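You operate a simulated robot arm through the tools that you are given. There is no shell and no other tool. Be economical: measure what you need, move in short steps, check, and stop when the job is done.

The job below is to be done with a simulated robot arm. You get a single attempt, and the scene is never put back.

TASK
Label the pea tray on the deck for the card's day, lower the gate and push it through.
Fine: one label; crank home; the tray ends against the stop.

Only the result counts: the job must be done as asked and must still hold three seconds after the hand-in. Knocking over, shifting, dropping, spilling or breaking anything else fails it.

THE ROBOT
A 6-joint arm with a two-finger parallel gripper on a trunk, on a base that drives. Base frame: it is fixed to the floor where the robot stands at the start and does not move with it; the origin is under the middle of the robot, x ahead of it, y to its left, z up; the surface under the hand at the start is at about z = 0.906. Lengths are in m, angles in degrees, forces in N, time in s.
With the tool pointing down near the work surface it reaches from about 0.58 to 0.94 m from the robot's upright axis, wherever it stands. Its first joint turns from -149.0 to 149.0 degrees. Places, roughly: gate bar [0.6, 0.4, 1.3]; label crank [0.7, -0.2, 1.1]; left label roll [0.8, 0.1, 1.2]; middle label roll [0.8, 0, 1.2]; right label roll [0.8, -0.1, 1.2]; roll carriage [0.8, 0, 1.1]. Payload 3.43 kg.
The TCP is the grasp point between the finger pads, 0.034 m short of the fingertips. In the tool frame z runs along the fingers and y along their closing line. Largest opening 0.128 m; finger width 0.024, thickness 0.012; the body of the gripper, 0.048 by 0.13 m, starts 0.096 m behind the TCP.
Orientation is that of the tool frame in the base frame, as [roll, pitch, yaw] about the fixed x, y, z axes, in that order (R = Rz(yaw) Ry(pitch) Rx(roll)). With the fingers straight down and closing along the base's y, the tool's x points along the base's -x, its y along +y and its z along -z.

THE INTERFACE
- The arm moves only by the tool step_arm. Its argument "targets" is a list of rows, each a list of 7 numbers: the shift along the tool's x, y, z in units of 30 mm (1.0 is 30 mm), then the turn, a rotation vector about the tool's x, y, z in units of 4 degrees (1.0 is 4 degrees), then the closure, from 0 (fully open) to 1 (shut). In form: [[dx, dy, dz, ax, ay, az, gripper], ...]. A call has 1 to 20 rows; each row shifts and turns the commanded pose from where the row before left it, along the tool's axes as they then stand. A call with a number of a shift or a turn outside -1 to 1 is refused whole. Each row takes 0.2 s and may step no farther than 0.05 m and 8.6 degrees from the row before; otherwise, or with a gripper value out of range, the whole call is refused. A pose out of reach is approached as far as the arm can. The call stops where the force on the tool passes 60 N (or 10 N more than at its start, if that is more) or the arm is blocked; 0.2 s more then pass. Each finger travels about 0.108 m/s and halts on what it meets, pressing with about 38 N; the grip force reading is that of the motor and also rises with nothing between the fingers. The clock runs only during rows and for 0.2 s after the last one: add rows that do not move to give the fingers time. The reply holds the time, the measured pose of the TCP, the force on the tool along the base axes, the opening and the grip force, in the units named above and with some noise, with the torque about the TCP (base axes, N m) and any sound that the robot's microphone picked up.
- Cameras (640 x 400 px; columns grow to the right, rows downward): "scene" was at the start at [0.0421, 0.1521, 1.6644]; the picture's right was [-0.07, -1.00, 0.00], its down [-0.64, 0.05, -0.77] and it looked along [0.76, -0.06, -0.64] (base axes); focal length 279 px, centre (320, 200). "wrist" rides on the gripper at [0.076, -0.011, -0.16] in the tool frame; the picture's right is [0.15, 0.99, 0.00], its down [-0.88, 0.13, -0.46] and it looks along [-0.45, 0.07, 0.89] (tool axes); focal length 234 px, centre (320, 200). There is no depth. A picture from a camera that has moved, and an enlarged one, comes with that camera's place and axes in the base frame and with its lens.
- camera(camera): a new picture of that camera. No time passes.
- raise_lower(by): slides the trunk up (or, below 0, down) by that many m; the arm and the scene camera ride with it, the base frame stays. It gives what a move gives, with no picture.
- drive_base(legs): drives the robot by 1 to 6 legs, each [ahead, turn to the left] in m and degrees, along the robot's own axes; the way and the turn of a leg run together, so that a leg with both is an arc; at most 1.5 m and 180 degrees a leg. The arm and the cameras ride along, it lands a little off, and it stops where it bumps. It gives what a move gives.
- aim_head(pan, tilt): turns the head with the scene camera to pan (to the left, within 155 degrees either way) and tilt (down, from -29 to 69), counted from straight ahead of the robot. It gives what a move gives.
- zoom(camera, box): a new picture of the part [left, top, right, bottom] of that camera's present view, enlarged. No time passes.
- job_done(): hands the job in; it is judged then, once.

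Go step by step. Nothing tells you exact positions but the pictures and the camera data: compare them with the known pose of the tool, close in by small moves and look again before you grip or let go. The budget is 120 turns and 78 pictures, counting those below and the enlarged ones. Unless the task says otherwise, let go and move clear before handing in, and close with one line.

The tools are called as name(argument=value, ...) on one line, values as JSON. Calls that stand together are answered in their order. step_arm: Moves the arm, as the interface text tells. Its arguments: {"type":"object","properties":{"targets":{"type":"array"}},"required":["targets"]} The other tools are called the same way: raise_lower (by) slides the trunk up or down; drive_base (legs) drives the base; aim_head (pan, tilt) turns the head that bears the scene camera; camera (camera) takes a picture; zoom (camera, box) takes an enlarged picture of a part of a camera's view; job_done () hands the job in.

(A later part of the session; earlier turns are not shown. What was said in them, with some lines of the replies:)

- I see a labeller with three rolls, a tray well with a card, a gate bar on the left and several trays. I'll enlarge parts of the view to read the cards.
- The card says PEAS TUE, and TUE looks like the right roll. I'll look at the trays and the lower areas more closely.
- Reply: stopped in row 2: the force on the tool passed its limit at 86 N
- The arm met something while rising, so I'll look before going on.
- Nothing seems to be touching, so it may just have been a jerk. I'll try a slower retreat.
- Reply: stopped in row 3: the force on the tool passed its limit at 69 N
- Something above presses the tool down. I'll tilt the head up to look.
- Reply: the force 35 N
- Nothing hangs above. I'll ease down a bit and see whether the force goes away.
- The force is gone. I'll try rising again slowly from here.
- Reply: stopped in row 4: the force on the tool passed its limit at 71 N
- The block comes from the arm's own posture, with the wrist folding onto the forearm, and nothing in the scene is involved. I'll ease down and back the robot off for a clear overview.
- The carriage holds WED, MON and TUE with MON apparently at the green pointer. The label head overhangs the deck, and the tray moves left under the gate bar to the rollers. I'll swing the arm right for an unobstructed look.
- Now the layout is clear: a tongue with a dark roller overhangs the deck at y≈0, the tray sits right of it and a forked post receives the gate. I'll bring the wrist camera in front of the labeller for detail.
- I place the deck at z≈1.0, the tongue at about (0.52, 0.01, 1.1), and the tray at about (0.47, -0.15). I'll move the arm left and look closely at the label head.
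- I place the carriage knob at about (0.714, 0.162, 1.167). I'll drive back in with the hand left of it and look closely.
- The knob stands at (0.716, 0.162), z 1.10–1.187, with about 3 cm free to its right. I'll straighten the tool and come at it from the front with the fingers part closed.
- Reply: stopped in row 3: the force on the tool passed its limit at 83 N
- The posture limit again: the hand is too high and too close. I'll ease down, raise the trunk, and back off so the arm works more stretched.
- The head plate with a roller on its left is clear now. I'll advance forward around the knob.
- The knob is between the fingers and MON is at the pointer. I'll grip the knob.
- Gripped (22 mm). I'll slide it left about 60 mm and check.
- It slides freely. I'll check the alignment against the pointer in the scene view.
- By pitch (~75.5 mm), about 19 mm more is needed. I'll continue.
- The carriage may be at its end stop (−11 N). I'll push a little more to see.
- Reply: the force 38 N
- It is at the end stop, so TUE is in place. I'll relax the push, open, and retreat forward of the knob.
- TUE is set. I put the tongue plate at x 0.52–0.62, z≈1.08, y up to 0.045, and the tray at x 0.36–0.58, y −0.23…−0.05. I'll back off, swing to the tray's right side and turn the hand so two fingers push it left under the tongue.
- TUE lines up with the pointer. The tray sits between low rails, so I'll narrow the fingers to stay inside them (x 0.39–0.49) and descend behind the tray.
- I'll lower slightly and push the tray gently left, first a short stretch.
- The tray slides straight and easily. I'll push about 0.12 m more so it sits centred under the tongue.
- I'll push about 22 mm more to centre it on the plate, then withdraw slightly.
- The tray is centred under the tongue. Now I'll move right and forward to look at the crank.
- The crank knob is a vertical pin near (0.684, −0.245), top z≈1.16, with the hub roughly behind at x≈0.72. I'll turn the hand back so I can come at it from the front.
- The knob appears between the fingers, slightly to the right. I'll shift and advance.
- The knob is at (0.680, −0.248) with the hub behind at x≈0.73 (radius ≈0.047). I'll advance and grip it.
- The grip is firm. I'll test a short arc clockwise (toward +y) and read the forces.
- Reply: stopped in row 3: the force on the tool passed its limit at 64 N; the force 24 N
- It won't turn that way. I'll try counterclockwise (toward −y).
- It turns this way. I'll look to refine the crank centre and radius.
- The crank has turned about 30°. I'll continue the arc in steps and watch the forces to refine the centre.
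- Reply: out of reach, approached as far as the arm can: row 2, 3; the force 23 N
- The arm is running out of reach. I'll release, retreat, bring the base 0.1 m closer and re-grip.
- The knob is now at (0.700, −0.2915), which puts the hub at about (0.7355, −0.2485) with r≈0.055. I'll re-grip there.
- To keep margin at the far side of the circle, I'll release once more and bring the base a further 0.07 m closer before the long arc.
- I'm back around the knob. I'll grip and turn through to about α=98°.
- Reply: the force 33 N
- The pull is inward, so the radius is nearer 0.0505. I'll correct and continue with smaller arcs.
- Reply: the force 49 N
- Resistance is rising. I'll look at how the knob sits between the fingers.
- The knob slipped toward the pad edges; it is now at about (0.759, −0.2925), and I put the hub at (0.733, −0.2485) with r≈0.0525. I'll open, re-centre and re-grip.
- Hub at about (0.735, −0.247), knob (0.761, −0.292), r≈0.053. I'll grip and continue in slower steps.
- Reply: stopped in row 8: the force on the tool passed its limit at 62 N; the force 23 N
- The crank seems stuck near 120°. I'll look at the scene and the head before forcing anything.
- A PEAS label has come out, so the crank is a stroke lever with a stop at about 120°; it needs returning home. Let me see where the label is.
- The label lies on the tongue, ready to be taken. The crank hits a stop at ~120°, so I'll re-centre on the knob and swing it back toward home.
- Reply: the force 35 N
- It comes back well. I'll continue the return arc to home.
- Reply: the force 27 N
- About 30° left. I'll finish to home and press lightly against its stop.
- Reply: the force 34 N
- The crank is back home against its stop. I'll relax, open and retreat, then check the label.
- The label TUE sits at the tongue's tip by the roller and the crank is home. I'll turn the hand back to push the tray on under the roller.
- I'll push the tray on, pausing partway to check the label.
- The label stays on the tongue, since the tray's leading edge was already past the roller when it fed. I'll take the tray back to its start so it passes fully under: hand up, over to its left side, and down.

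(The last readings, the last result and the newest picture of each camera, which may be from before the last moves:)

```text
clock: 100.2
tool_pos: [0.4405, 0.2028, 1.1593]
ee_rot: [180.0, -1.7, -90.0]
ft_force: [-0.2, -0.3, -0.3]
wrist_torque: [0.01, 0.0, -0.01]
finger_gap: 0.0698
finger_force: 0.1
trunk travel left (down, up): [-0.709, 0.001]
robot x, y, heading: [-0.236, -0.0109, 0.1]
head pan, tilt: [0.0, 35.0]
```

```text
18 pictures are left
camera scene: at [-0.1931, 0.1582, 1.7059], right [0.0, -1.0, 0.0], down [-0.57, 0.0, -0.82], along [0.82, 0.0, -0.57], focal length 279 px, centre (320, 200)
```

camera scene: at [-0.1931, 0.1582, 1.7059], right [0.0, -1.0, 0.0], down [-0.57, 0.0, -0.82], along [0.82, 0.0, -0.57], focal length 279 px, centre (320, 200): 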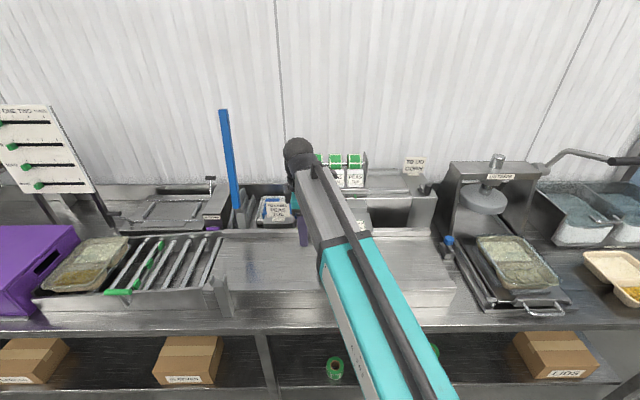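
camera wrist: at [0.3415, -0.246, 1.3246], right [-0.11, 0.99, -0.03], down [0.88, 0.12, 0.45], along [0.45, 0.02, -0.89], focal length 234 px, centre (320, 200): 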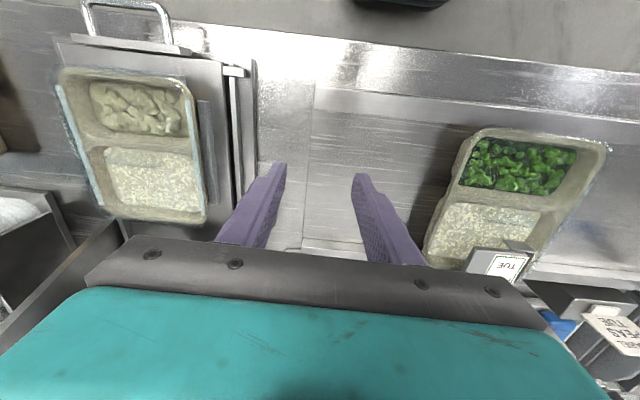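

The hand is clear to the left of the tray. I'll descend and push the tray back right to its start position.

step_arm(targets=[[0, 0, 0.5, 0, 0, 0, 0.453], [0, 0, 0.8, 0, 0, 0, 0.453], [0, 0, 0.8, 0, 0, 0, 0.453], [0, 0, 0.8, 0, 0, 0, 0.453], [0, 0, 0.5, 0, 0, 0, 0.453], [0, 0, 0.3, 0, 0, 0, 0.453], [0.4, 0, 0, 0, 0, 0, 0.453], [0.6, 0, 0, 0, 0, 0, 0.453], [0.6, 0, 0, 0, 0, 0, 0.453], [0.6, 0, 0, 0, 0, 0, 0.453], [0.6, 0, 0, 0, 0, 0, 0.453], [0.6, 0, 0, 0, 0, 0, 0.453], [0.6, 0, 0, 0, 0, 0, 0.453], [0.6, 0, 0, 0, 0, 0, 0.453], [0.6, 0, 0, 0, 0, 0, 0.453], [0.6, 0, 0, 0, 0, 0, 0.453], [0.6, 0, 0, 0, 0, 0, 0.453], [0.6, 0, 0, 0, 0, 0, 0.453], [0.5, 0, 0, 0, 0, 0, 0.453], [0.3, 0, 0, 0, 0, 0, 0.453]])

step_arm(targets=[[0.3, 0, 0, 0, 0, 0, 0.453], [0.2, 0, 0, 0, 0, 0, 0.453], [0, 0, 0, 0, 0, 0, 0.453], [-0.5, 0, 0, 0, 0, 0, 0.453], [0, 0, -0.8, 0, 0, 0, 0.453], [0, 0, -1, 0, 0, 0, 0.453], [0, 0, -1, 0, 0, 0, 0.453], [0, 0, -0.9, 0, 0, 0, 0.453], [0, 0, 0, 0, 0, 0, 0.453]])

camera(camera="scene")

```text
clock: 104.4
tool_pos: [0.4394, -0.0334, 1.0555]
ee_rot: [179.9, -1.7, -90.1]
ft_force: [-0.7, 1.6, -0.3]
wrist_torque: [0.02, -0.03, 0.05]
finger_gap: 0.07
finger_force: 0.1
trunk travel left (down, up): [-0.709, 0.001]
robot x, y, heading: [-0.2408, -0.0149, 0.2]
head pan, tilt: [0.0, 35.0]
```

```text
clock: 106.4
tool_pos: [0.4368, -0.031, 1.1663]
ee_rot: [-180.0, -1.7, -90.0]
ft_force: [-0.2, 0.1, 0.8]
wrist_torque: [0.05, 0.03, 0.01]
finger_gap: 0.07
finger_force: 0.0
trunk travel left (down, up): [-0.709, 0.001]
robot x, y, heading: [-0.2407, -0.0119, -0.4]
head pan, tilt: [0.0, 35.0]
```

```text
17 pictures are left
camera scene: at [-0.193, 0.1583, 1.7059], right [0.0, -1.0, 0.0], down [-0.57, 0.0, -0.82], along [0.82, 0.0, -0.57], focal length 279 px, centre (320, 200)
```

scene: 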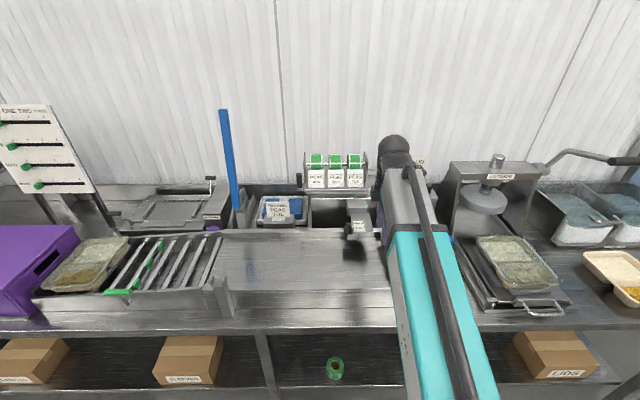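

The tray is back at its start with the label still on the tongue. Before pushing it through I'll lower the gate, so I'm measuring the bar and fork closely.

zoom(camera="scene", box=[170, 100, 290, 330])

camera(camera="wrist")

```text
1.74 times, centred on (230, 215) of scene
camera zoom: at [-0.193, 0.1583, 1.7059], right [0.0, -1.0, 0.0], down [-0.57, 0.0, -0.82], along [0.82, 0.0, -0.57], focal length 485 px, centre (476, 174)
```

zoom: 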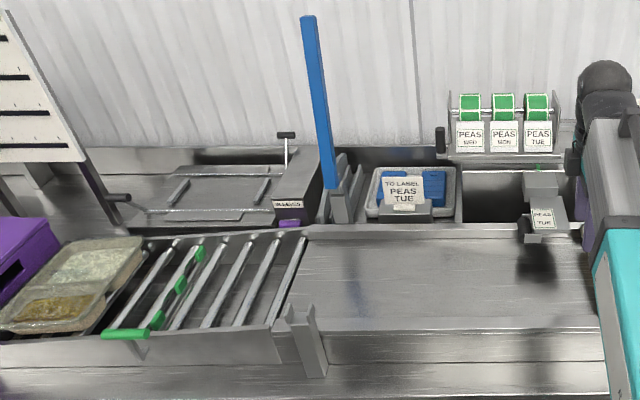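

```text
15 pictures are left
camera wrist: at [0.4494, -0.1013, 1.3286], right [-0.99, -0.14, 0.0], down [-0.13, 0.89, 0.43], along [-0.07, 0.42, -0.9], focal length 234 px, centre (320, 200)
```

wrist: 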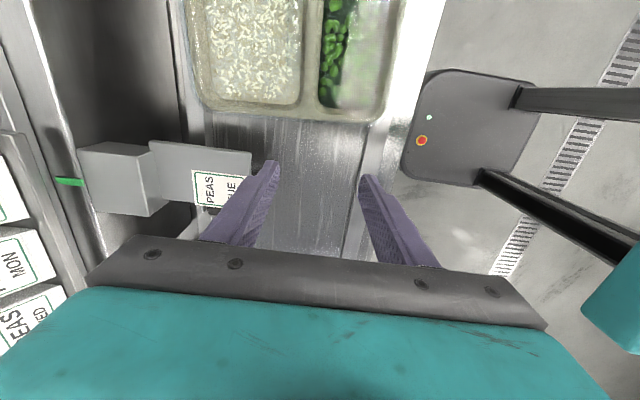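

Bar runs from about (0.59, 0.452, 1.13) up to (0.665, 0.452, 1.445), fork at (0.343, 0.452, 1.06). I'll move to open deck space and tilt the hand so the fingers point left (+y), to straddle the bar from its side.

step_arm(targets=[[-0.5, 0, 0, 0, 0, 0, 0.453], [-1, 0, 0, 0, 0, 0, 0.453], [-1, 0, 0, 0, 0, 0, 0.453], [-1, 0, 0, 0, 0, 0, 0.453], [-1, 0, 0, 0, 0, 0, 0.453], [-1, 0, 0, 0, 0, 0, 0.453], [-1, 0, 0, 0, 0, 0, 0.453], [-1, 0, 0, 0, 0, 0, 0.453], [0, 0, 0, 0, -1, 0, 0.453], [0, 0, 0, 0, -1, 0, 0.453], [0, 0, 0, 0, -1, 0, 0.453], [0, 0, 0, 0, -1, 0, 0.453], [0, 0, 0, 0, -1, 0, 0.453], [0, 0, 0, 0, -1, 0, 0.453], [0, 0, 0, 0, -1, 0, 0.453], [0, 0, 0, 0, -1, 0, 0.453], [0, 0, 0, 0, -1, 0, 0.453], [0, 0, 0, 0, -1, 0, 0.453], [0, 0, 0, 0, -1, 0, 0.453], [0, 0, 0, 0, 0, 0, 0.453]])

```text
clock: 110.6
tool_pos: [0.4378, 0.1944, 1.1599]
ee_rot: [180.0, 42.4, -90.2]
ft_force: [0.4, 0.5, -0.8]
wrist_torque: [-0.02, 0.01, 0.03]
finger_gap: 0.0701
finger_force: 0.1
trunk travel left (down, up): [-0.709, 0.001]
robot x, y, heading: [-0.2369, -0.0115, -0.4]
head pan, tilt: [0.0, 35.0]
```

Tilting works. I'll continue to about 75°.

step_arm(targets=[[0, 0, 0, 0, -1, 0, 0.453], [0, 0, 0, 0, -1, 0, 0.453], [0, 0, 0, 0, -1, 0, 0.453], [0, 0, 0, 0, -1, 0, 0.453], [0, 0, 0, 0, -1, 0, 0.453], [0, 0, 0, 0, -1, 0, 0.453], [0, 0, 0, 0, -1, 0, 0.453], [0, 0, 0, 0, -1, 0, 0.453], [0, 0, 0, 0, 0, 0, 0.453]])

```text
clock: 112.6
tool_pos: [0.4386, 0.1957, 1.1603]
ee_rot: [-179.9, 74.4, -90.0]
ft_force: [-0.1, 0.7, -0.4]
wrist_torque: [0.01, -0.03, -0.03]
finger_gap: 0.0699
finger_force: 0.1
trunk travel left (down, up): [-0.709, 0.001]
robot x, y, heading: [-0.2397, -0.0108, -0.2]
head pan, tilt: [0.0, 35.0]
```

I'll raise the hand to z≈1.235 and drive forward to line up with the bar.

step_arm(targets=[[-0.6, 0, -0.17, 0, 0, 0, 0.453], [-0.6, 0, -0.17, 0, 0, 0, 0.453], [-0.6, 0, -0.17, 0, 0, 0, 0.453], [-0.6, 0, -0.16, 0, 0, 0, 0.453], [0, 0, 0, 0, 0, 0, 0.453]])

drive_base(legs=[[0.17, 0]])

camera(camera="wrist")

```text
clock: 113.8
tool_pos: [0.4381, 0.1951, 1.2335]
ee_rot: [180.0, 74.3, -90.1]
ft_force: [0.2, 0.1, 0.5]
wrist_torque: [0.03, 0.03, 0.01]
finger_gap: 0.0701
finger_force: 0.2
trunk travel left (down, up): [-0.709, 0.001]
robot x, y, heading: [-0.2393, -0.0091, -0.4]
head pan, tilt: [0.0, 35.0]
```

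```text
clock: 115.4
tool_pos: [0.6124, 0.1966, 1.2337]
ee_rot: [180.0, 74.3, -90.0]
ft_force: [1.3, -0.4, -0.4]
wrist_torque: [0.02, 0.04, 0.02]
finger_gap: 0.0699
finger_force: 0.0
trunk travel left (down, up): [-0.709, 0.001]
robot x, y, heading: [-0.0642, -0.0081, -0.0]
head pan, tilt: [0.0, 35.0]
```

```text
14 pictures are left
camera wrist: at [0.6232, 0.0228, 1.204], right [-0.99, -0.04, -0.14], down [-0.13, -0.2, 0.97], along [-0.07, 0.98, 0.19], focal length 234 px, centre (320, 200)
```

wrist: 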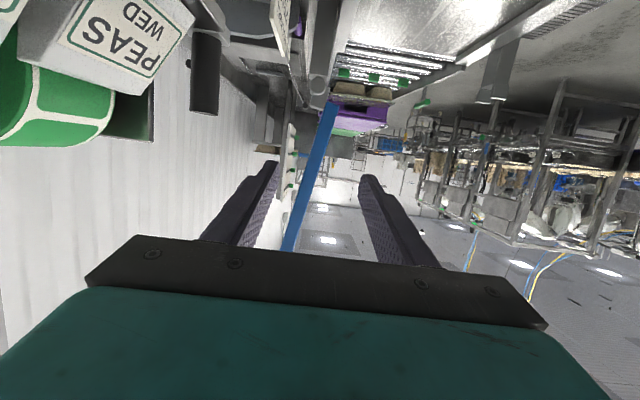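

The bar lies right between the fingers' lines (x≈0.617 at this height). I'll slide in along +y to straddle it.

step_arm(targets=[[-0.13, -0.1, 0.48, 0, 0, 0, 0.453], [-0.269, 0, 0.963, 0, 0, 0, 0.453], [-0.269, 0, 0.963, 0, 0, 0, 0.453], [-0.269, 0, 0.963, 0, 0, 0, 0.453], [-0.269, 0, 0.963, 0, 0, 0, 0.453], [-0.269, 0, 0.963, 0, 0, 0, 0.453], [-0.2, 0, 0.7, 0, 0, 0, 0.453], [-0.2, 0, 0.7, 0, 0, 0, 0.453], [-0.13, 0, 0.48, 0, 0, 0, 0.453], [0, 0, 0, 0, 0, 0, 0.453]])

camera(camera="wrist")

```text
clock: 117.6
tool_pos: [0.6121, 0.4201, 1.2342]
ee_rot: [-179.9, 74.3, -89.9]
ft_force: [0.7, -0.6, 0.1]
wrist_torque: [-0.01, 0.0, -0.01]
finger_gap: 0.0703
finger_force: 0.2
trunk travel left (down, up): [-0.709, 0.001]
robot x, y, heading: [-0.067, -0.0114, 0.0]
head pan, tilt: [0.0, 35.0]
```

```text
13 pictures are left
camera wrist: at [0.6247, 0.2465, 1.2043], right [-0.99, -0.04, -0.14], down [-0.13, -0.2, 0.97], along [-0.07, 0.98, 0.19], focal length 234 px, centre (320, 200)
```

wrist: 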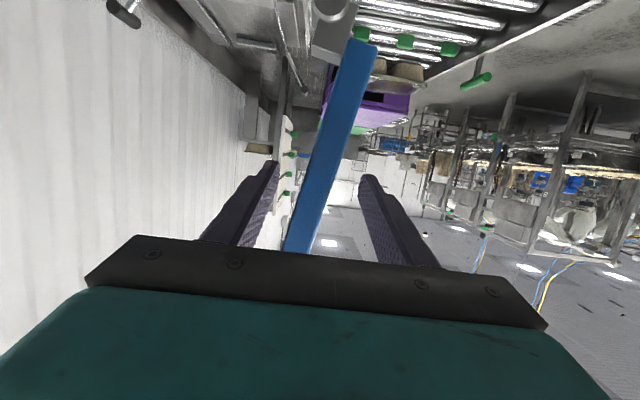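

The bar is between the finger lines at y≈0.452. I'll go 30 mm further and narrow the fingers loosely around it.

step_arm(targets=[[-0.13, -0.2, 0.48, 0, 0, 0, 0.5], [-0.13, 0, 0.48, 0, 0, 0, 0.6], [0, 0, 0, 0, 0, 0, 0.65], [0, 0, 0, 0, 0, 0, 0.65], [0, 0, 0, 0, 0, 0, 0.65]])

```text
clock: 118.8
tool_pos: [0.6197, 0.4512, 1.2342]
ee_rot: [-179.9, 74.3, -90.0]
ft_force: [0.2, -0.3, -0.1]
wrist_torque: [0.0, -0.01, 0.0]
finger_gap: 0.0449
finger_force: 0.1
trunk travel left (down, up): [-0.709, 0.001]
robot x, y, heading: [-0.0645, -0.011, 0.0]
head pan, tilt: [0.0, 35.0]
```

I'll swing the bar down, rotating the hand with it about the hinge, in a first 32° stretch.

step_arm(targets=[[0.011, 0.312, 0.003, 0.269, 0, -0.963, 0.65], [0.011, 0.312, 0.003, 0.269, 0, -0.963, 0.65], [0.011, 0.312, 0.003, 0.269, 0, -0.963, 0.65], [0.011, 0.312, 0.003, 0.269, 0, -0.963, 0.65], [0.011, 0.312, 0.003, 0.269, 0, -0.963, 0.65], [0.011, 0.312, 0.003, 0.269, 0, -0.963, 0.65], [0.011, 0.312, 0.003, 0.269, 0, -0.963, 0.65], [0.011, 0.312, 0.003, 0.269, 0, -0.963, 0.65], [0, 0, 0, 0, 0, 0, 0.65]])

camera(camera="wrist")

```text
clock: 120.8
tool_pos: [0.5486, 0.4506, 1.2128]
ee_rot: [-113.4, 54.6, -27.8]
ft_force: [-1.5, -1.0, -0.4]
wrist_torque: [-0.05, 0.02, 0.04]
finger_gap: 0.0462
finger_force: 1.4
trunk travel left (down, up): [-0.709, 0.001]
robot x, y, heading: [-0.0636, -0.0112, -0.0]
head pan, tilt: [0.0, 35.0]
```

```text
12 pictures are left
camera wrist: at [0.5732, 0.2764, 1.1944], right [-0.76, -0.04, -0.64], down [-0.63, -0.2, 0.75], along [-0.16, 0.98, 0.13], focal length 234 px, centre (320, 200)
```

wrist: 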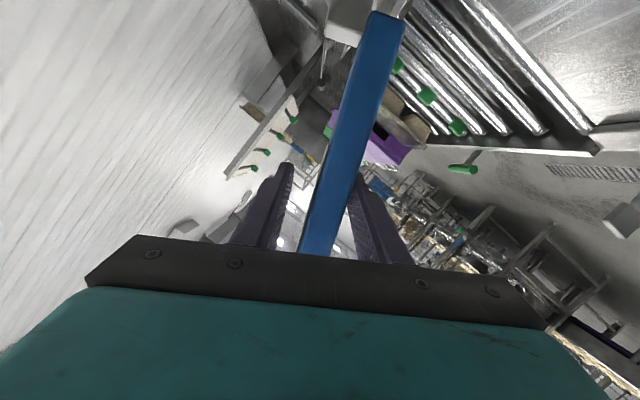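

The bar follows nicely with hardly any force. I'll continue.

step_arm(targets=[[0.011, 0.312, 0.003, 0.269, 0, -0.963, 0.65], [0.011, 0.312, 0.003, 0.269, 0, -0.963, 0.65], [0.011, 0.312, 0.003, 0.269, 0, -0.963, 0.65], [0.011, 0.312, 0.003, 0.269, 0, -0.963, 0.65], [0.011, 0.312, 0.003, 0.269, 0, -0.963, 0.65], [0.011, 0.312, 0.003, 0.269, 0, -0.963, 0.65], [0.011, 0.312, 0.003, 0.269, 0, -0.963, 0.65], [0.011, 0.312, 0.003, 0.269, 0, -0.963, 0.65], [0, 0, 0, 0, 0, 0, 0.65]])

```text
clock: 122.8
tool_pos: [0.5102, 0.4573, 1.1574]
ee_rot: [-97.5, 24.9, -17.2]
ft_force: [-3.6, -0.6, -2.5]
wrist_torque: [-0.02, 0.09, -0.01]
finger_gap: 0.0472
finger_force: 2.1
out of reach, approached as far as the arm can: row 6, 7, 8
trunk travel left (down, up): [-0.709, 0.001]
robot x, y, heading: [-0.0674, -0.0154, 0.3]
head pan, tilt: [0.0, 35.0]
```

The wrist has reached its limit with the bar about 2/3 down. I'll ease the rotation back a little, open the fingers so the bar rests on the lower one, and lower straight down.

step_arm(targets=[[0, 0, 0, -0.269, 0, 0.963, 0.55], [0, 0, 0, -0.269, 0, 0.963, 0.4], [0, 0, 0, 0, 0, 0, 0.3], [0, 0, 0, 0, 0, 0, 0.22], [0, 0, 0, 0, 0, 0, 0.22], [0.14, 0.29, 0.04, 0, 0, 0, 0.22], [0.14, 0.29, 0.04, 0, 0, 0, 0.22], [0, 0, 0, 0, 0, 0, 0.22]])

camera(camera="wrist")

```text
clock: 124.6
tool_pos: [0.5083, 0.4567, 1.1372]
ee_rot: [-100.4, 32.5, -18.7]
ft_force: [0.1, -1.3, -3.3]
wrist_torque: [0.05, -0.13, 0.01]
finger_gap: 0.1018
finger_force: 1.5
trunk travel left (down, up): [-0.709, 0.001]
robot x, y, heading: [-0.0641, -0.0134, -0.1]
head pan, tilt: [0.0, 35.0]
```

```text
11 pictures are left
camera wrist: at [0.5395, 0.2827, 1.13], right [-0.44, -0.04, -0.9], down [-0.88, -0.2, 0.43], along [-0.2, 0.98, 0.05], focal length 234 px, centre (320, 200)
```

wrist: 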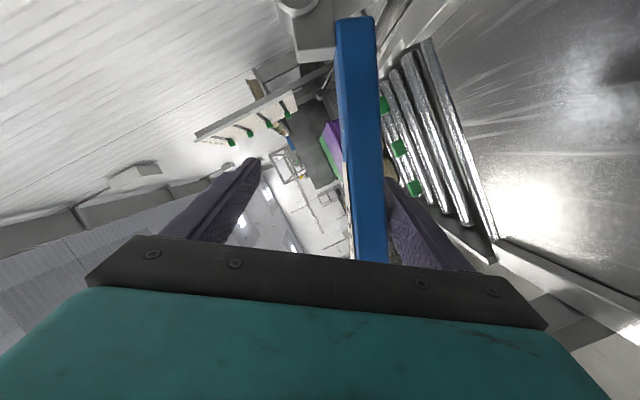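

The bar rests on the lower finger at about 26° above horizontal. I'll lower further.

step_arm(targets=[[0.18, 0.27, 0.05, 0, 0, 0, 0.22], [0.18, 0.27, 0.05, 0, 0, 0, 0.22], [0.18, 0.27, 0.05, 0, 0, 0, 0.22], [0, 0, 0, 0, 0, 0, 0.22]])

camera(camera="wrist")

```text
clock: 125.6
tool_pos: [0.5084, 0.4554, 1.1085]
ee_rot: [-100.4, 32.5, -18.7]
ft_force: [0.6, 0.5, -3.7]
wrist_torque: [0.05, -0.18, 0.02]
finger_gap: 0.1013
finger_force: 1.1
trunk travel left (down, up): [-0.709, 0.001]
robot x, y, heading: [-0.063, -0.0079, 0.1]
head pan, tilt: [0.0, 35.0]
```

```text
10 pictures are left
camera wrist: at [0.5402, 0.2827, 1.1005], right [-0.44, -0.04, -0.9], down [-0.88, -0.2, 0.43], along [-0.2, 0.98, 0.05], focal length 234 px, centre (320, 200)
```

wrist: 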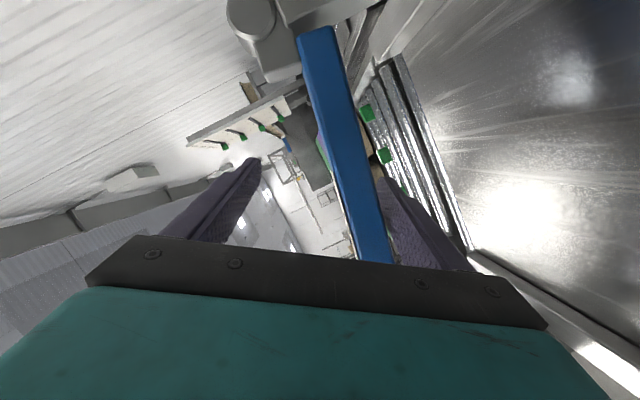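

Roughly 12° remain. I'll lower until the load transfers to the fork.

step_arm(targets=[[0.14, 0.21, 0.04, 0, 0, 0, 0.22], [0.14, 0.21, 0.04, 0, 0, 0, 0.22], [0.09, 0.14, 0.025, 0, 0, 0, 0.22], [0, 0, 0, 0, 0, 0, 0.22]])

```text
clock: 126.6
tool_pos: [0.5091, 0.4554, 1.0883]
ee_rot: [-100.5, 32.5, -18.6]
ft_force: [0.1, 0.5, -3.1]
wrist_torque: [0.05, -0.15, -0.01]
finger_gap: 0.1011
finger_force: 1.6
trunk travel left (down, up): [-0.709, 0.001]
robot x, y, heading: [-0.0658, -0.016, 0.1]
head pan, tilt: [0.0, 35.0]
```

step_arm(targets=[[0.09, 0.14, 0.025, 0, 0, 0, 0.22], [0.09, 0.14, 0.025, 0, 0, 0, 0.22], [0, 0, 0, 0, 0, 0, 0.22]])

camera(camera="wrist")

```text
clock: 127.4
tool_pos: [0.5095, 0.4559, 1.0783]
ee_rot: [-100.4, 32.6, -18.7]
ft_force: [0.1, -0.3, -0.2]
wrist_torque: [0.0, -0.04, 0.0]
finger_gap: 0.0999
finger_force: 0.1
trunk travel left (down, up): [-0.709, 0.001]
robot x, y, heading: [-0.065, -0.0141, -0.1]
head pan, tilt: [0.0, 35.0]
```

```text
9 pictures are left
camera wrist: at [0.5404, 0.2825, 1.071], right [-0.44, -0.04, -0.9], down [-0.88, -0.2, 0.43], along [-0.2, 0.98, 0.05], focal length 234 px, centre (320, 200)
```

wrist: 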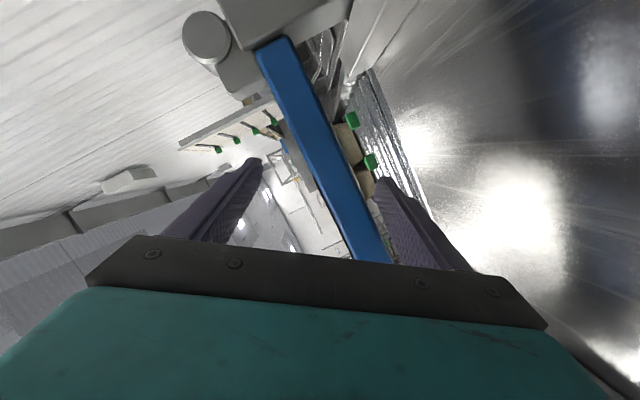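

The load has transferred to the fork. I'll withdraw sideways and slightly toward me, then raise the hand.

step_arm(targets=[[-0.158, 0.233, -0.72, 0, 0, 0, 0.22], [-0.158, 0.233, -0.72, 0, 0, 0, 0.22], [-0.158, 0.233, -0.72, 0, 0, 0, 0.22], [-0.158, 0.233, -0.72, 0, 0, 0, 0.22], [0.05, 0, -0.2, 0, 0, 0, 0.22], [-0.538, -0.829, -0.15, 0, 0, 0, 0.22], [-0.538, -0.829, -0.15, 0, 0, 0, 0.22], [-0.538, -0.829, -0.15, 0, 0, 0, 0.22], [-0.538, -0.829, -0.15, 0, 0, 0, 0.22], [0, 0, 0, 0, 0, 0, 0.22]])

drive_base(legs=[[-0.17, 0]])

camera(camera="scene")

```text
clock: 129.6
tool_pos: [0.5324, 0.4001, 1.1816]
ee_rot: [-100.4, 32.6, -18.6]
ft_force: [-0.1, 1.2, 0.5]
wrist_torque: [-0.02, 0.01, 0.01]
finger_gap: 0.0996
finger_force: 0.0
out of reach, approached as far as the arm can: row 1, 2, 3, 4, 6, 7, 8
trunk travel left (down, up): [-0.709, 0.001]
robot x, y, heading: [-0.0689, -0.0126, 0.1]
head pan, tilt: [0.0, 35.0]
```

```text
clock: 131.1
tool_pos: [0.362, 0.4003, 1.1811]
ee_rot: [-100.3, 32.5, -18.6]
ft_force: [-0.3, -0.3, 0.2]
wrist_torque: [0.0, 0.0, -0.03]
finger_gap: 0.1
finger_force: 0.0
trunk travel left (down, up): [-0.709, 0.001]
robot x, y, heading: [-0.2365, -0.0108, -0.0]
head pan, tilt: [0.0, 35.0]
```

```text
8 pictures are left
camera scene: at [-0.1919, 0.1581, 1.7059], right [0.0, -1.0, 0.0], down [-0.57, 0.0, -0.82], along [0.82, 0.0, -0.57], focal length 279 px, centre (320, 200)
```

scene: 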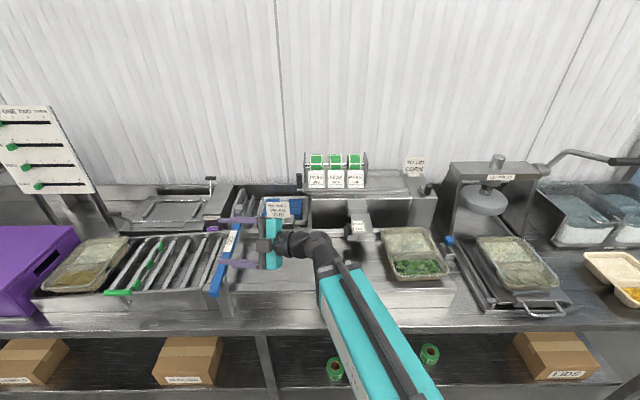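

The gate bar is down on the fork. Now I'll bring the hand back to pointing down, moving away from the bar.

step_arm(targets=[[0.135, 0, -0.48, -0.269, 0, 0.963, 0.3], [0.269, 0, -0.963, -0.269, 0, 0.963, 0.3], [0.269, 0, -0.963, -0.269, 0, 0.963, 0.3], [0.269, 0, -0.963, -0.269, 0, 0.963, 0.3], [0.135, 0, -0.48, -0.269, 0, 0.963, 0.3], [0, 0, 0, -0.269, 0, 0.963, 0.3], [0, 0, 0, -0.269, 0, 0.963, 0.3], [0, 0, 0, -0.269, 0, 0.963, 0.3], [0, 0, 0, -0.269, 0, 0.963, 0.3], [0, 0, 0, -0.269, 0, 0.963, 0.3], [0, 0, 0, -0.269, 0, 0.963, 0.3], [0, 0, 0, -0.269, 0, 0.963, 0.3], [0, 0, 0, -0.269, 0, 0.963, 0.3], [0, 0, 0, -0.269, 0, 0.963, 0.3], [0, 0, 0, 0, 0, 0, 0.3]])

zoom(camera="scene", box=[180, 170, 290, 310])

```text
clock: 134.3
tool_pos: [0.3744, 0.2825, 1.1809]
ee_rot: [179.9, 74.3, -90.0]
ft_force: [0.1, 0.3, -0.3]
wrist_torque: [0.01, 0.0, -0.01]
finger_gap: 0.0895
finger_force: 0.1
out of reach, approached as far as the arm can: row 2, 4
trunk travel left (down, up): [-0.709, 0.001]
robot x, y, heading: [-0.2384, -0.0089, 0.1]
head pan, tilt: [0.0, 35.0]
```

```text
2.86 times, centred on (235, 240) of scene
camera zoom: at [-0.1904, 0.1581, 1.7059], right [0.0, -1.0, 0.0], down [-0.57, 0.0, -0.82], along [0.82, 0.0, -0.57], focal length 798 px, centre (563, 86)
```

zoom: 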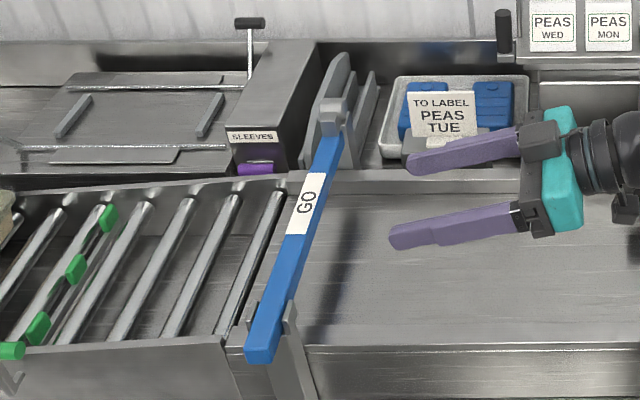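

The gate reads GO and lies in the fork. It would block upright fingers, so I'll keep the hand tilted (fingers pointing left and down) to push under it. First I'll ease the tilt to 60° and fly back to the tray's right side.

step_arm(targets=[[0, 0, 0, 0, 1, 0, 0.453], [0, 0, 0, 0, 1, 0, 0.453], [0, 0, 0, 0, 1, 0, 0.453], [0, 0, 0, 0, 0.58, 0, 0.453], [0.25, -0.2, -0.433, 0, 0, 0, 0.453], [0.5, -0.3, -0.866, 0, 0, 0, 0.453], [0.5, -0.3, -0.866, 0, 0, 0, 0.453], [0.5, -0.3, -0.866, 0, 0, 0, 0.453], [0.5, -0.3, -0.866, 0, 0, 0, 0.453], [0.5, -0.3, -0.866, 0, 0, 0, 0.453], [0.5, -0.17, -0.866, 0, 0, 0, 0.453], [0.5, 0, -0.866, 0, 0, 0, 0.453], [0.5, 0, -0.866, 0, 0, 0, 0.453], [0.5, 0, -0.866, 0, 0, 0, 0.453], [0.5, 0, -0.866, 0, 0, 0, 0.453], [0.5, 0, -0.866, 0, 0, 0, 0.453], [0.5, 0, -0.866, 0, 0, 0, 0.453], [0.5, 0, -0.866, 0, 0, 0, 0.453], [0.5, 0, -0.866, 0, 0, 0, 0.453], [0, 0, 0, 0, 0, 0, 0.453]])

```text
clock: 138.5
tool_pos: [0.4457, -0.129, 1.1636]
ee_rot: [-179.0, 59.7, -90.0]
ft_force: [0.4, 0.1, 0.4]
wrist_torque: [0.01, 0.03, -0.02]
finger_gap: 0.0699
finger_force: 0.0
out of reach, approached as far as the arm can: row 18, 19
trunk travel left (down, up): [-0.709, 0.001]
robot x, y, heading: [-0.2365, -0.0112, -0.4]
head pan, tilt: [0.0, 35.0]
```

Too much tilt for that side. I'll reduce the tilt to about 12° for the first part of the push.

step_arm(targets=[[0, 0, 0, 0, 1, 0, 0.453], [0, 0, 0, 0, 1, 0, 0.453], [0, 0, 0, 0, 1, 0, 0.453], [0, 0, 0, 0, 1, 0, 0.453], [0, 0, 0, 0, 1, 0, 0.453], [0, 0, 0, 0, 1, 0, 0.453], [0, 0, 0, 0, 1, 0, 0.453], [0, 0, 0, 0, 1, 0, 0.453], [0, 0, 0, 0, 1, 0, 0.453], [0, 0, 0, 0, 1, 0, 0.453], [0, 0, 0, 0, 1, 0, 0.453], [0, 0, 0, 0, 1, 0, 0.453], [0.98, 0, -0.2, 0, 0, 0, 0.453], [0.98, 0, -0.2, 0, 0, 0, 0.453], [0.98, 0, -0.2, 0, 0, 0, 0.453], [0.98, 0, -0.2, 0, 0, 0, 0.453], [0, 0, 0, 0, 0, 0, 0.453]])

```text
clock: 142.1
tool_pos: [0.4468, -0.2491, 1.1626]
ee_rot: [-180.0, 11.9, -90.0]
ft_force: [0.5, -0.9, -0.1]
wrist_torque: [0.0, 0.0, 0.0]
finger_gap: 0.0702
finger_force: 0.1
trunk travel left (down, up): [-0.709, 0.001]
robot x, y, heading: [-0.2373, -0.0117, 0.1]
head pan, tilt: [0.0, 35.0]
```

Now down behind the tray.

step_arm(targets=[[0.7, 0.2, -0.15, 0, 0, 0, 0.453], [0.1, 0.1, 0.5, 0, 0, 0, 0.453], [0.17, 0, 0.8, 0, 0, 0, 0.453], [0.17, 0, 0.8, 0, 0, 0, 0.453], [0.17, 0, 0.8, 0, 0, 0, 0.453], [0.12, 0, 0.55, 0, 0, 0, 0.453], [0.06, 0, 0.25, 0, 0, 0, 0.453], [0, 0, 0, 0, 0, 0, 0.453]])

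```text
clock: 143.9
tool_pos: [0.4359, -0.269, 1.0484]
ee_rot: [180.0, 11.9, -89.9]
ft_force: [-0.5, 0.2, 0.5]
wrist_torque: [0.0, 0.02, -0.04]
finger_gap: 0.0701
finger_force: 0.0
trunk travel left (down, up): [-0.709, 0.001]
robot x, y, heading: [-0.2343, -0.0092, -0.1]
head pan, tilt: [0.0, 35.0]
```

Now I'll push left steadily so the tray passes fully under the tongue and roller.

step_arm(targets=[[-0.4, 0, 0.085, 0, 0, 0, 0.453], [-0.6, 0, 0.127, 0, 0, 0, 0.453], [-0.6, 0, 0.127, 0, 0, 0, 0.453], [-0.6, 0, 0.127, 0, 0, 0, 0.453], [-0.6, 0, 0.127, 0, 0, 0, 0.453], [-0.6, 0, 0.127, 0, 0, 0, 0.453], [-0.6, 0, 0.127, 0, 0, 0, 0.453], [-0.6, 0, 0.127, 0, 0, 0, 0.453], [-0.6, 0, 0.127, 0, 0, 0, 0.453], [-0.6, 0, 0.127, 0, 0, 0, 0.453], [-0.6, 0, 0.127, 0, 0, 0, 0.453], [-0.6, 0, 0.127, 0, 0, 0, 0.453], [-0.4, 0, 0.085, 0, 0, 0, 0.453], [0, 0, 0, 0, 0, 0, 0.453]])

zoom(camera="scene", box=[280, 160, 420, 300])

```text
clock: 146.9
tool_pos: [0.4375, -0.0431, 1.0499]
ee_rot: [-180.0, 12.0, -89.9]
ft_force: [-0.3, -1.4, 1.1]
wrist_torque: [-0.08, -0.03, -0.07]
finger_gap: 0.07
finger_force: 0.0
trunk travel left (down, up): [-0.709, 0.001]
robot x, y, heading: [-0.2346, -0.0123, -0.2]
head pan, tilt: [0.0, 35.0]
```

```text
2.86 times, centred on (350, 230) of scene
camera zoom: at [-0.1905, 0.1579, 1.7059], right [0.0, -1.0, 0.0], down [-0.57, 0.0, -0.82], along [0.82, 0.0, -0.57], focal length 798 px, centre (234, 114)
```

zoom: 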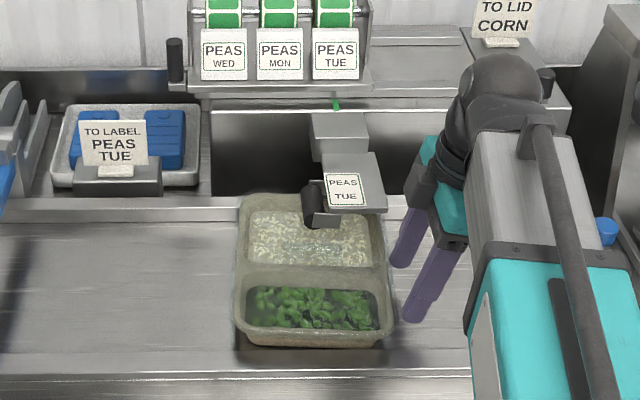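

The label is still on the tongue with the tray half through. I'll continue until the tray has fully passed and look again.

step_arm(targets=[[-0.4, 0, 0.085, 0, 0, 0, 0.453], [-0.6, 0, 0.127, 0, 0, 0, 0.453], [-0.6, 0, 0.127, 0, 0, 0, 0.453], [-0.6, 0, 0.127, 0, 0, 0, 0.453], [-0.6, 0, 0.127, 0, 0, 0, 0.453], [-0.6, 0, 0.127, 0, 0, 0, 0.453], [-0.6, 0, 0.127, 0, 0, 0, 0.453], [-0.4, 0, 0.085, 0, 0, 0, 0.453], [0, 0, 0, 0, 0, 0, 0.453]])

zoom(camera="scene", box=[240, 160, 400, 300])

```text
clock: 148.9
tool_pos: [0.438, 0.0928, 1.049]
ee_rot: [180.0, 12.0, -89.9]
ft_force: [0.4, -1.7, 0.6]
wrist_torque: [-0.02, 0.0, -0.06]
finger_gap: 0.07
finger_force: 0.1
trunk travel left (down, up): [-0.709, 0.001]
robot x, y, heading: [-0.231, -0.0078, -0.1]
head pan, tilt: [0.0, 35.0]
```

```text
2.86 times, centred on (320, 230) of scene
camera zoom: at [-0.1904, 0.158, 1.7059], right [0.0, -1.0, 0.0], down [-0.57, 0.0, -0.82], along [0.82, 0.0, -0.57], focal length 798 px, centre (320, 114)
```

zoom: 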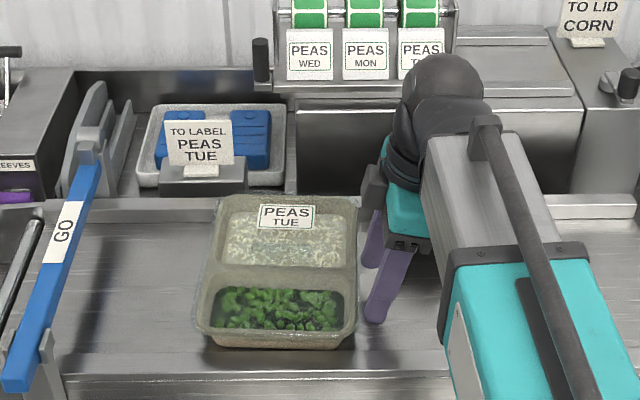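

The label PEAS TUE is now on the tray. I'll push on so the tray goes under the gate, then back off slightly and tilt the hand.

step_arm(targets=[[-0.4, 0, 0.085, 0, 0, 0, 0.453], [-0.6, 0, 0.127, 0, 0, 0, 0.453], [-0.6, 0, 0.127, 0, 0, 0, 0.453], [-0.6, 0, 0.127, 0, 0, 0, 0.453], [-0.6, 0, 0.127, 0, 0, 0, 0.453], [-0.6, 0, 0.127, 0, 0, 0, 0.453], [-0.6, 0, 0.127, 0, 0, 0, 0.453], [-0.6, 0, 0.127, 0, 0, 0, 0.453], [-0.6, 0, 0.127, 0, 0, 0, 0.453], [-0.4, 0, 0.085, 0, 0, 0, 0.453], [0, 0, 0, 0, 0, 0, 0.453]])

step_arm(targets=[[0.9, 0, -0.2, 0, 0, 0, 0.453], [0.9, 0, -0.2, 0, 0, 0, 0.453], [0, 0, -0.3, 0, -1, 0, 0.453], [0, 0, 0, 0, -1, 0, 0.453], [0, 0, 0, 0, -1, 0, 0.453], [0, 0, 0, 0, -1, 0, 0.453], [0, 0, 0, 0, -1, 0, 0.453], [0, 0, 0, 0, -1, 0, 0.453], [0, 0, 0, 0, -1, 0, 0.453], [0, 0, 0, 0, -1, 0, 0.453], [0, 0, 0, 0, -1, 0, 0.453], [0, 0, 0, 0, -1, 0, 0.453], [0, 0, 0, 0, -1, 0, 0.453], [0, 0, 0, 0, -1, 0, 0.453], [0, 0, 0, 0, 0, 0, 0.453]])

```text
clock: 151.3
tool_pos: [0.437, 0.2649, 1.05]
ee_rot: [180.0, 12.0, -89.9]
ft_force: [-0.5, -0.9, 0.0]
wrist_torque: [-0.02, 0.03, -0.05]
finger_gap: 0.0705
finger_force: 0.2
trunk travel left (down, up): [-0.709, 0.001]
robot x, y, heading: [-0.236, -0.0115, 0.0]
head pan, tilt: [0.0, 35.0]
```

```text
clock: 154.5
tool_pos: [0.4364, 0.2059, 1.0588]
ee_rot: [-179.9, 60.0, -89.7]
ft_force: [0.0, -0.1, 0.7]
wrist_torque: [0.03, 0.01, -0.02]
finger_gap: 0.0697
finger_force: 0.1
trunk travel left (down, up): [-0.709, 0.001]
robot x, y, heading: [-0.2348, -0.0113, 0.1]
head pan, tilt: [0.0, 35.0]
```

Now lower the tilted fingers and push the tray on beneath the gate.

step_arm(targets=[[0, 0, 0, 0, -1, 0, 0.453], [0, 0, 0, 0, -0.5, 0, 0.453], [0.35, 0, 0.155, 0, 0, 0, 0.453], [0.34, 0, 0.155, 0, 0, 0, 0.453], [-0.163, 0, 0.365, 0, 0, 0, 0.453], [-0.244, 0, 0.548, 0, 0, 0, 0.453], [-0.244, 0, 0.548, 0, 0, 0, 0.453], [-0.244, 0, 0.548, 0, 0, 0, 0.453], [-0.244, 0, 0.548, 0, 0, 0, 0.453], [-0.244, 0, 0.548, 0, 0, 0, 0.453], [-0.244, 0, 0.548, 0, 0, 0, 0.453], [-0.244, 0, 0.548, 0, 0, 0, 0.453], [-0.244, 0, 0.548, 0, 0, 0, 0.453], [-0.244, 0, 0.548, 0, 0, 0, 0.453], [-0.203, 0, 0.457, 0, 0, 0, 0.453], [0, 0, 0, 0, 0, 0, 0.453]])

camera(camera="scene")

```text
clock: 157.9
tool_pos: [0.4363, 0.3947, 1.0366]
ee_rot: [-179.9, 66.0, -89.9]
ft_force: [-0.1, -0.2, 0.5]
wrist_torque: [0.02, 0.0, -0.02]
finger_gap: 0.0699
finger_force: 0.0
trunk travel left (down, up): [-0.709, 0.001]
robot x, y, heading: [-0.238, -0.0157, -0.1]
head pan, tilt: [0.0, 35.0]
```

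```text
4 pictures are left
camera scene: at [-0.1904, 0.1581, 1.7059], right [0.0, -1.0, 0.0], down [-0.57, 0.0, -0.82], along [0.82, 0.0, -0.57], focal length 279 px, centre (320, 200)
```

scene: 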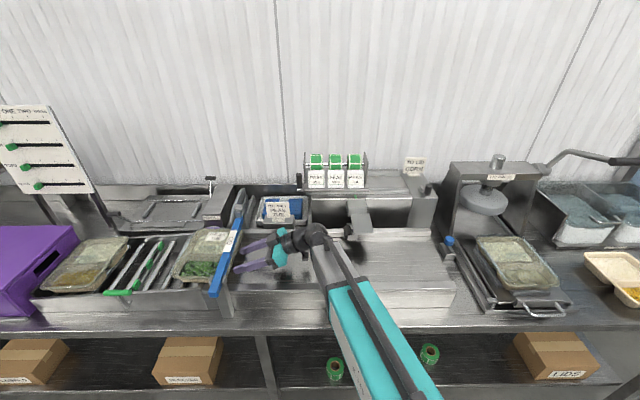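

The tray is through the gate, with about 0.1 m left to the green stop. I'll push on slowly with the fingers under the bar.

step_arm(targets=[[-0.163, 0, 0.365, 0, 0, 0, 0.453], [-0.163, 0, 0.365, 0, 0, 0, 0.453], [-0.163, 0, 0.365, 0, 0, 0, 0.453], [-0.163, 0, 0.365, 0, 0, 0, 0.453], [-0.163, 0, 0.365, 0, 0, 0, 0.453], [0, 0, 0, 0, 0, 0, 0.453]])

```text
clock: 159.3
tool_pos: [0.4361, 0.454, 1.0356]
ee_rot: [180.0, 66.0, -90.1]
ft_force: [-0.1, -5.6, -3.9]
wrist_torque: [0.21, 0.17, -0.27]
finger_gap: 0.0697
finger_force: 0.2
trunk travel left (down, up): [-0.709, 0.001]
robot x, y, heading: [-0.2365, -0.0143, -0.3]
head pan, tilt: [0.0, 35.0]
```

The fingers just touch the bar, which is light. I'll go on gently toward the stop.

step_arm(targets=[[-0.1, 0, 0.23, 0, 0, 0, 0.453], [-0.1, 0, 0.23, 0, 0, 0, 0.453], [-0.1, 0, 0.23, 0, 0, 0, 0.453], [0, 0, 0, 0, 0, 0, 0.453]])

zoom(camera="scene", box=[90, 190, 270, 310])

```text
clock: 160.3
tool_pos: [0.4366, 0.4764, 1.0342]
ee_rot: [179.9, 66.0, -89.9]
ft_force: [-0.3, -6.1, -4.9]
wrist_torque: [0.35, 0.23, -0.31]
finger_gap: 0.0697
finger_force: 0.0
trunk travel left (down, up): [-0.709, 0.001]
robot x, y, heading: [-0.2366, -0.0142, -0.2]
head pan, tilt: [0.0, 35.0]
```

```text
3.33 times, centred on (180, 250) of scene
camera zoom: at [-0.1899, 0.1577, 1.7059], right [0.0, -1.0, 0.0], down [-0.57, 0.0, -0.82], along [0.82, 0.0, -0.57], focal length 930 px, centre (787, 33)
```

zoom: 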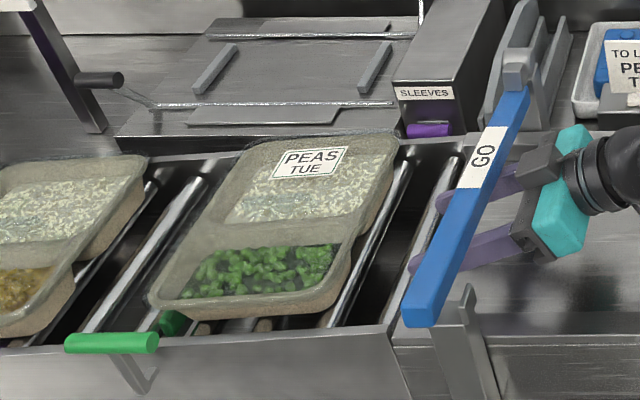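

The tray rolled on by itself and seems to be at the green stop; the bar is slightly lifted by my fingers. I'll withdraw so it settles back in the fork.

step_arm(targets=[[0.1, 0, -0.23, 0, 0, 0, 0.453], [0.163, 0, -0.365, 0, 0, 0, 0.453], [0.163, 0, -0.365, 0, 0, 0, 0.453], [0.244, 0, -0.548, 0, 0, 0, 0.453], [0.244, 0, -0.548, 0, 0, 0, 0.453], [0.244, 0, -0.548, 0, 0, 0, 0.453], [0.244, 0, -0.548, 0, 0, 0, 0.453], [0.244, 0, -0.548, 0, 0, 0, 0.453], [0.244, 0, -0.548, 0, 0, 0, 0.453], [0, 0, 0, 0, 0, 0, 0.453]])

zoom(camera="scene", box=[90, 190, 270, 310])

```text
clock: 162.5
tool_pos: [0.4361, 0.3378, 1.0365]
ee_rot: [-180.0, 65.9, -89.8]
ft_force: [-0.2, -0.3, 0.2]
wrist_torque: [-0.01, -0.02, -0.02]
finger_gap: 0.0702
finger_force: 0.0
trunk travel left (down, up): [-0.709, 0.001]
robot x, y, heading: [-0.2334, -0.0124, 0.1]
head pan, tilt: [0.0, 35.0]
```

```text
3.33 times, centred on (180, 250) of scene
camera zoom: at [-0.1904, 0.1582, 1.7059], right [0.0, -1.0, 0.0], down [-0.57, 0.0, -0.82], along [0.82, 0.0, -0.57], focal length 930 px, centre (787, 33)
```

zoom: 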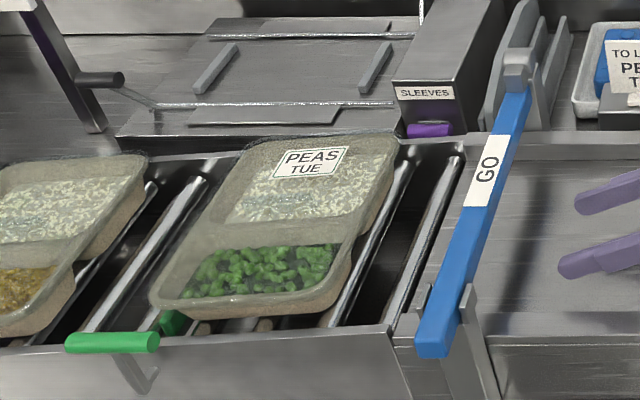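

The gate sits in the fork and the tray rests at the stop with its label. I'll lift the hand clear and take a last overall look.

step_arm(targets=[[0.244, 0, -0.548, 0, 0, 0, 0.453], [-0.5, 0, -0.3, 0, 0, 0, 0.453], [-0.9, 0, -0.4, 0, 0, 0, 0.453], [-0.9, 0, -0.4, 0, 0, 0, 0.453], [-0.9, 0, -0.4, 0, 0, 0, 0.453], [0, 0, 0, 0, 0, 0, 0.453], [0, 0, 0, 0, 0, 0, 0.453]])

camera(camera="scene")

```text
clock: 164.1
tool_pos: [0.4358, 0.3188, 1.1427]
ee_rot: [-180.0, 65.9, -89.9]
ft_force: [0.4, 0.6, -0.2]
wrist_torque: [0.01, 0.05, -0.01]
finger_gap: 0.07
finger_force: 0.0
trunk travel left (down, up): [-0.709, 0.001]
robot x, y, heading: [-0.2347, -0.013, -0.2]
head pan, tilt: [0.0, 35.0]
```

```text
1 pictures are left
camera scene: at [-0.1904, 0.1582, 1.7059], right [0.0, -1.0, 0.0], down [-0.57, 0.0, -0.82], along [0.82, 0.0, -0.57], focal length 279 px, centre (320, 200)
```

scene: 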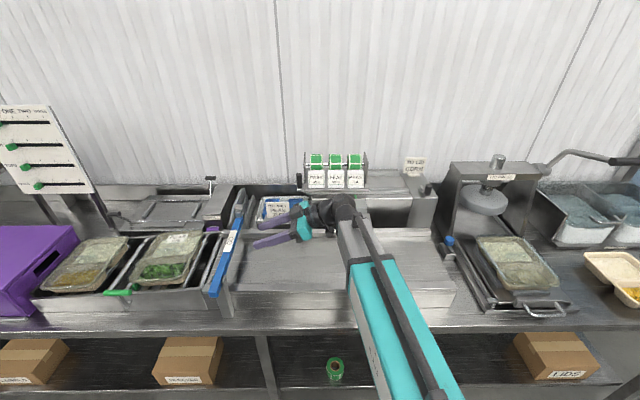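

Everything looks in place. I'll use the last picture to confirm the crank is home.

zoom(camera="scene", box=[370, 150, 460, 210])

```text
6.67 times, centred on (415, 180) of scene
camera zoom: at [-0.1904, 0.1582, 1.7059], right [0.0, -1.0, 0.0], down [-0.57, 0.0, -0.82], along [0.82, 0.0, -0.57], focal length 1861 px, centre (-313, 333)
```

zoom: 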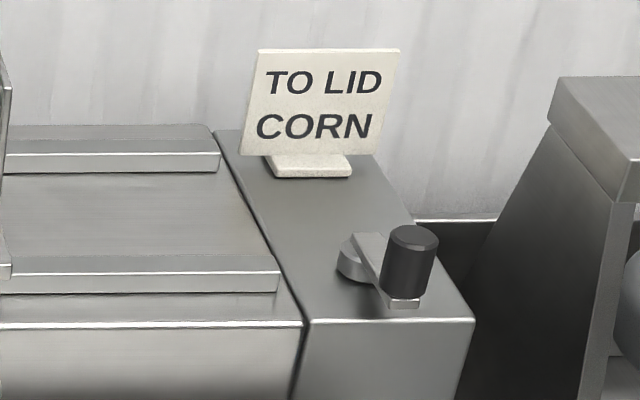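

The crank sits in its home position, the gate is down in the fork, and the tray rests at the stop with one PEAS TUE label, so I'm handing in.

job_done()

```text
The job is handed in.
```

The pea tray has one PEAS TUE label and has gone through the lowered gate. It rests at the green stop, the crank is home, and the job is handed in. I judged the tray to be against the stop from the pictures and from it rolling there and staying put; I didn't nudge it to check.
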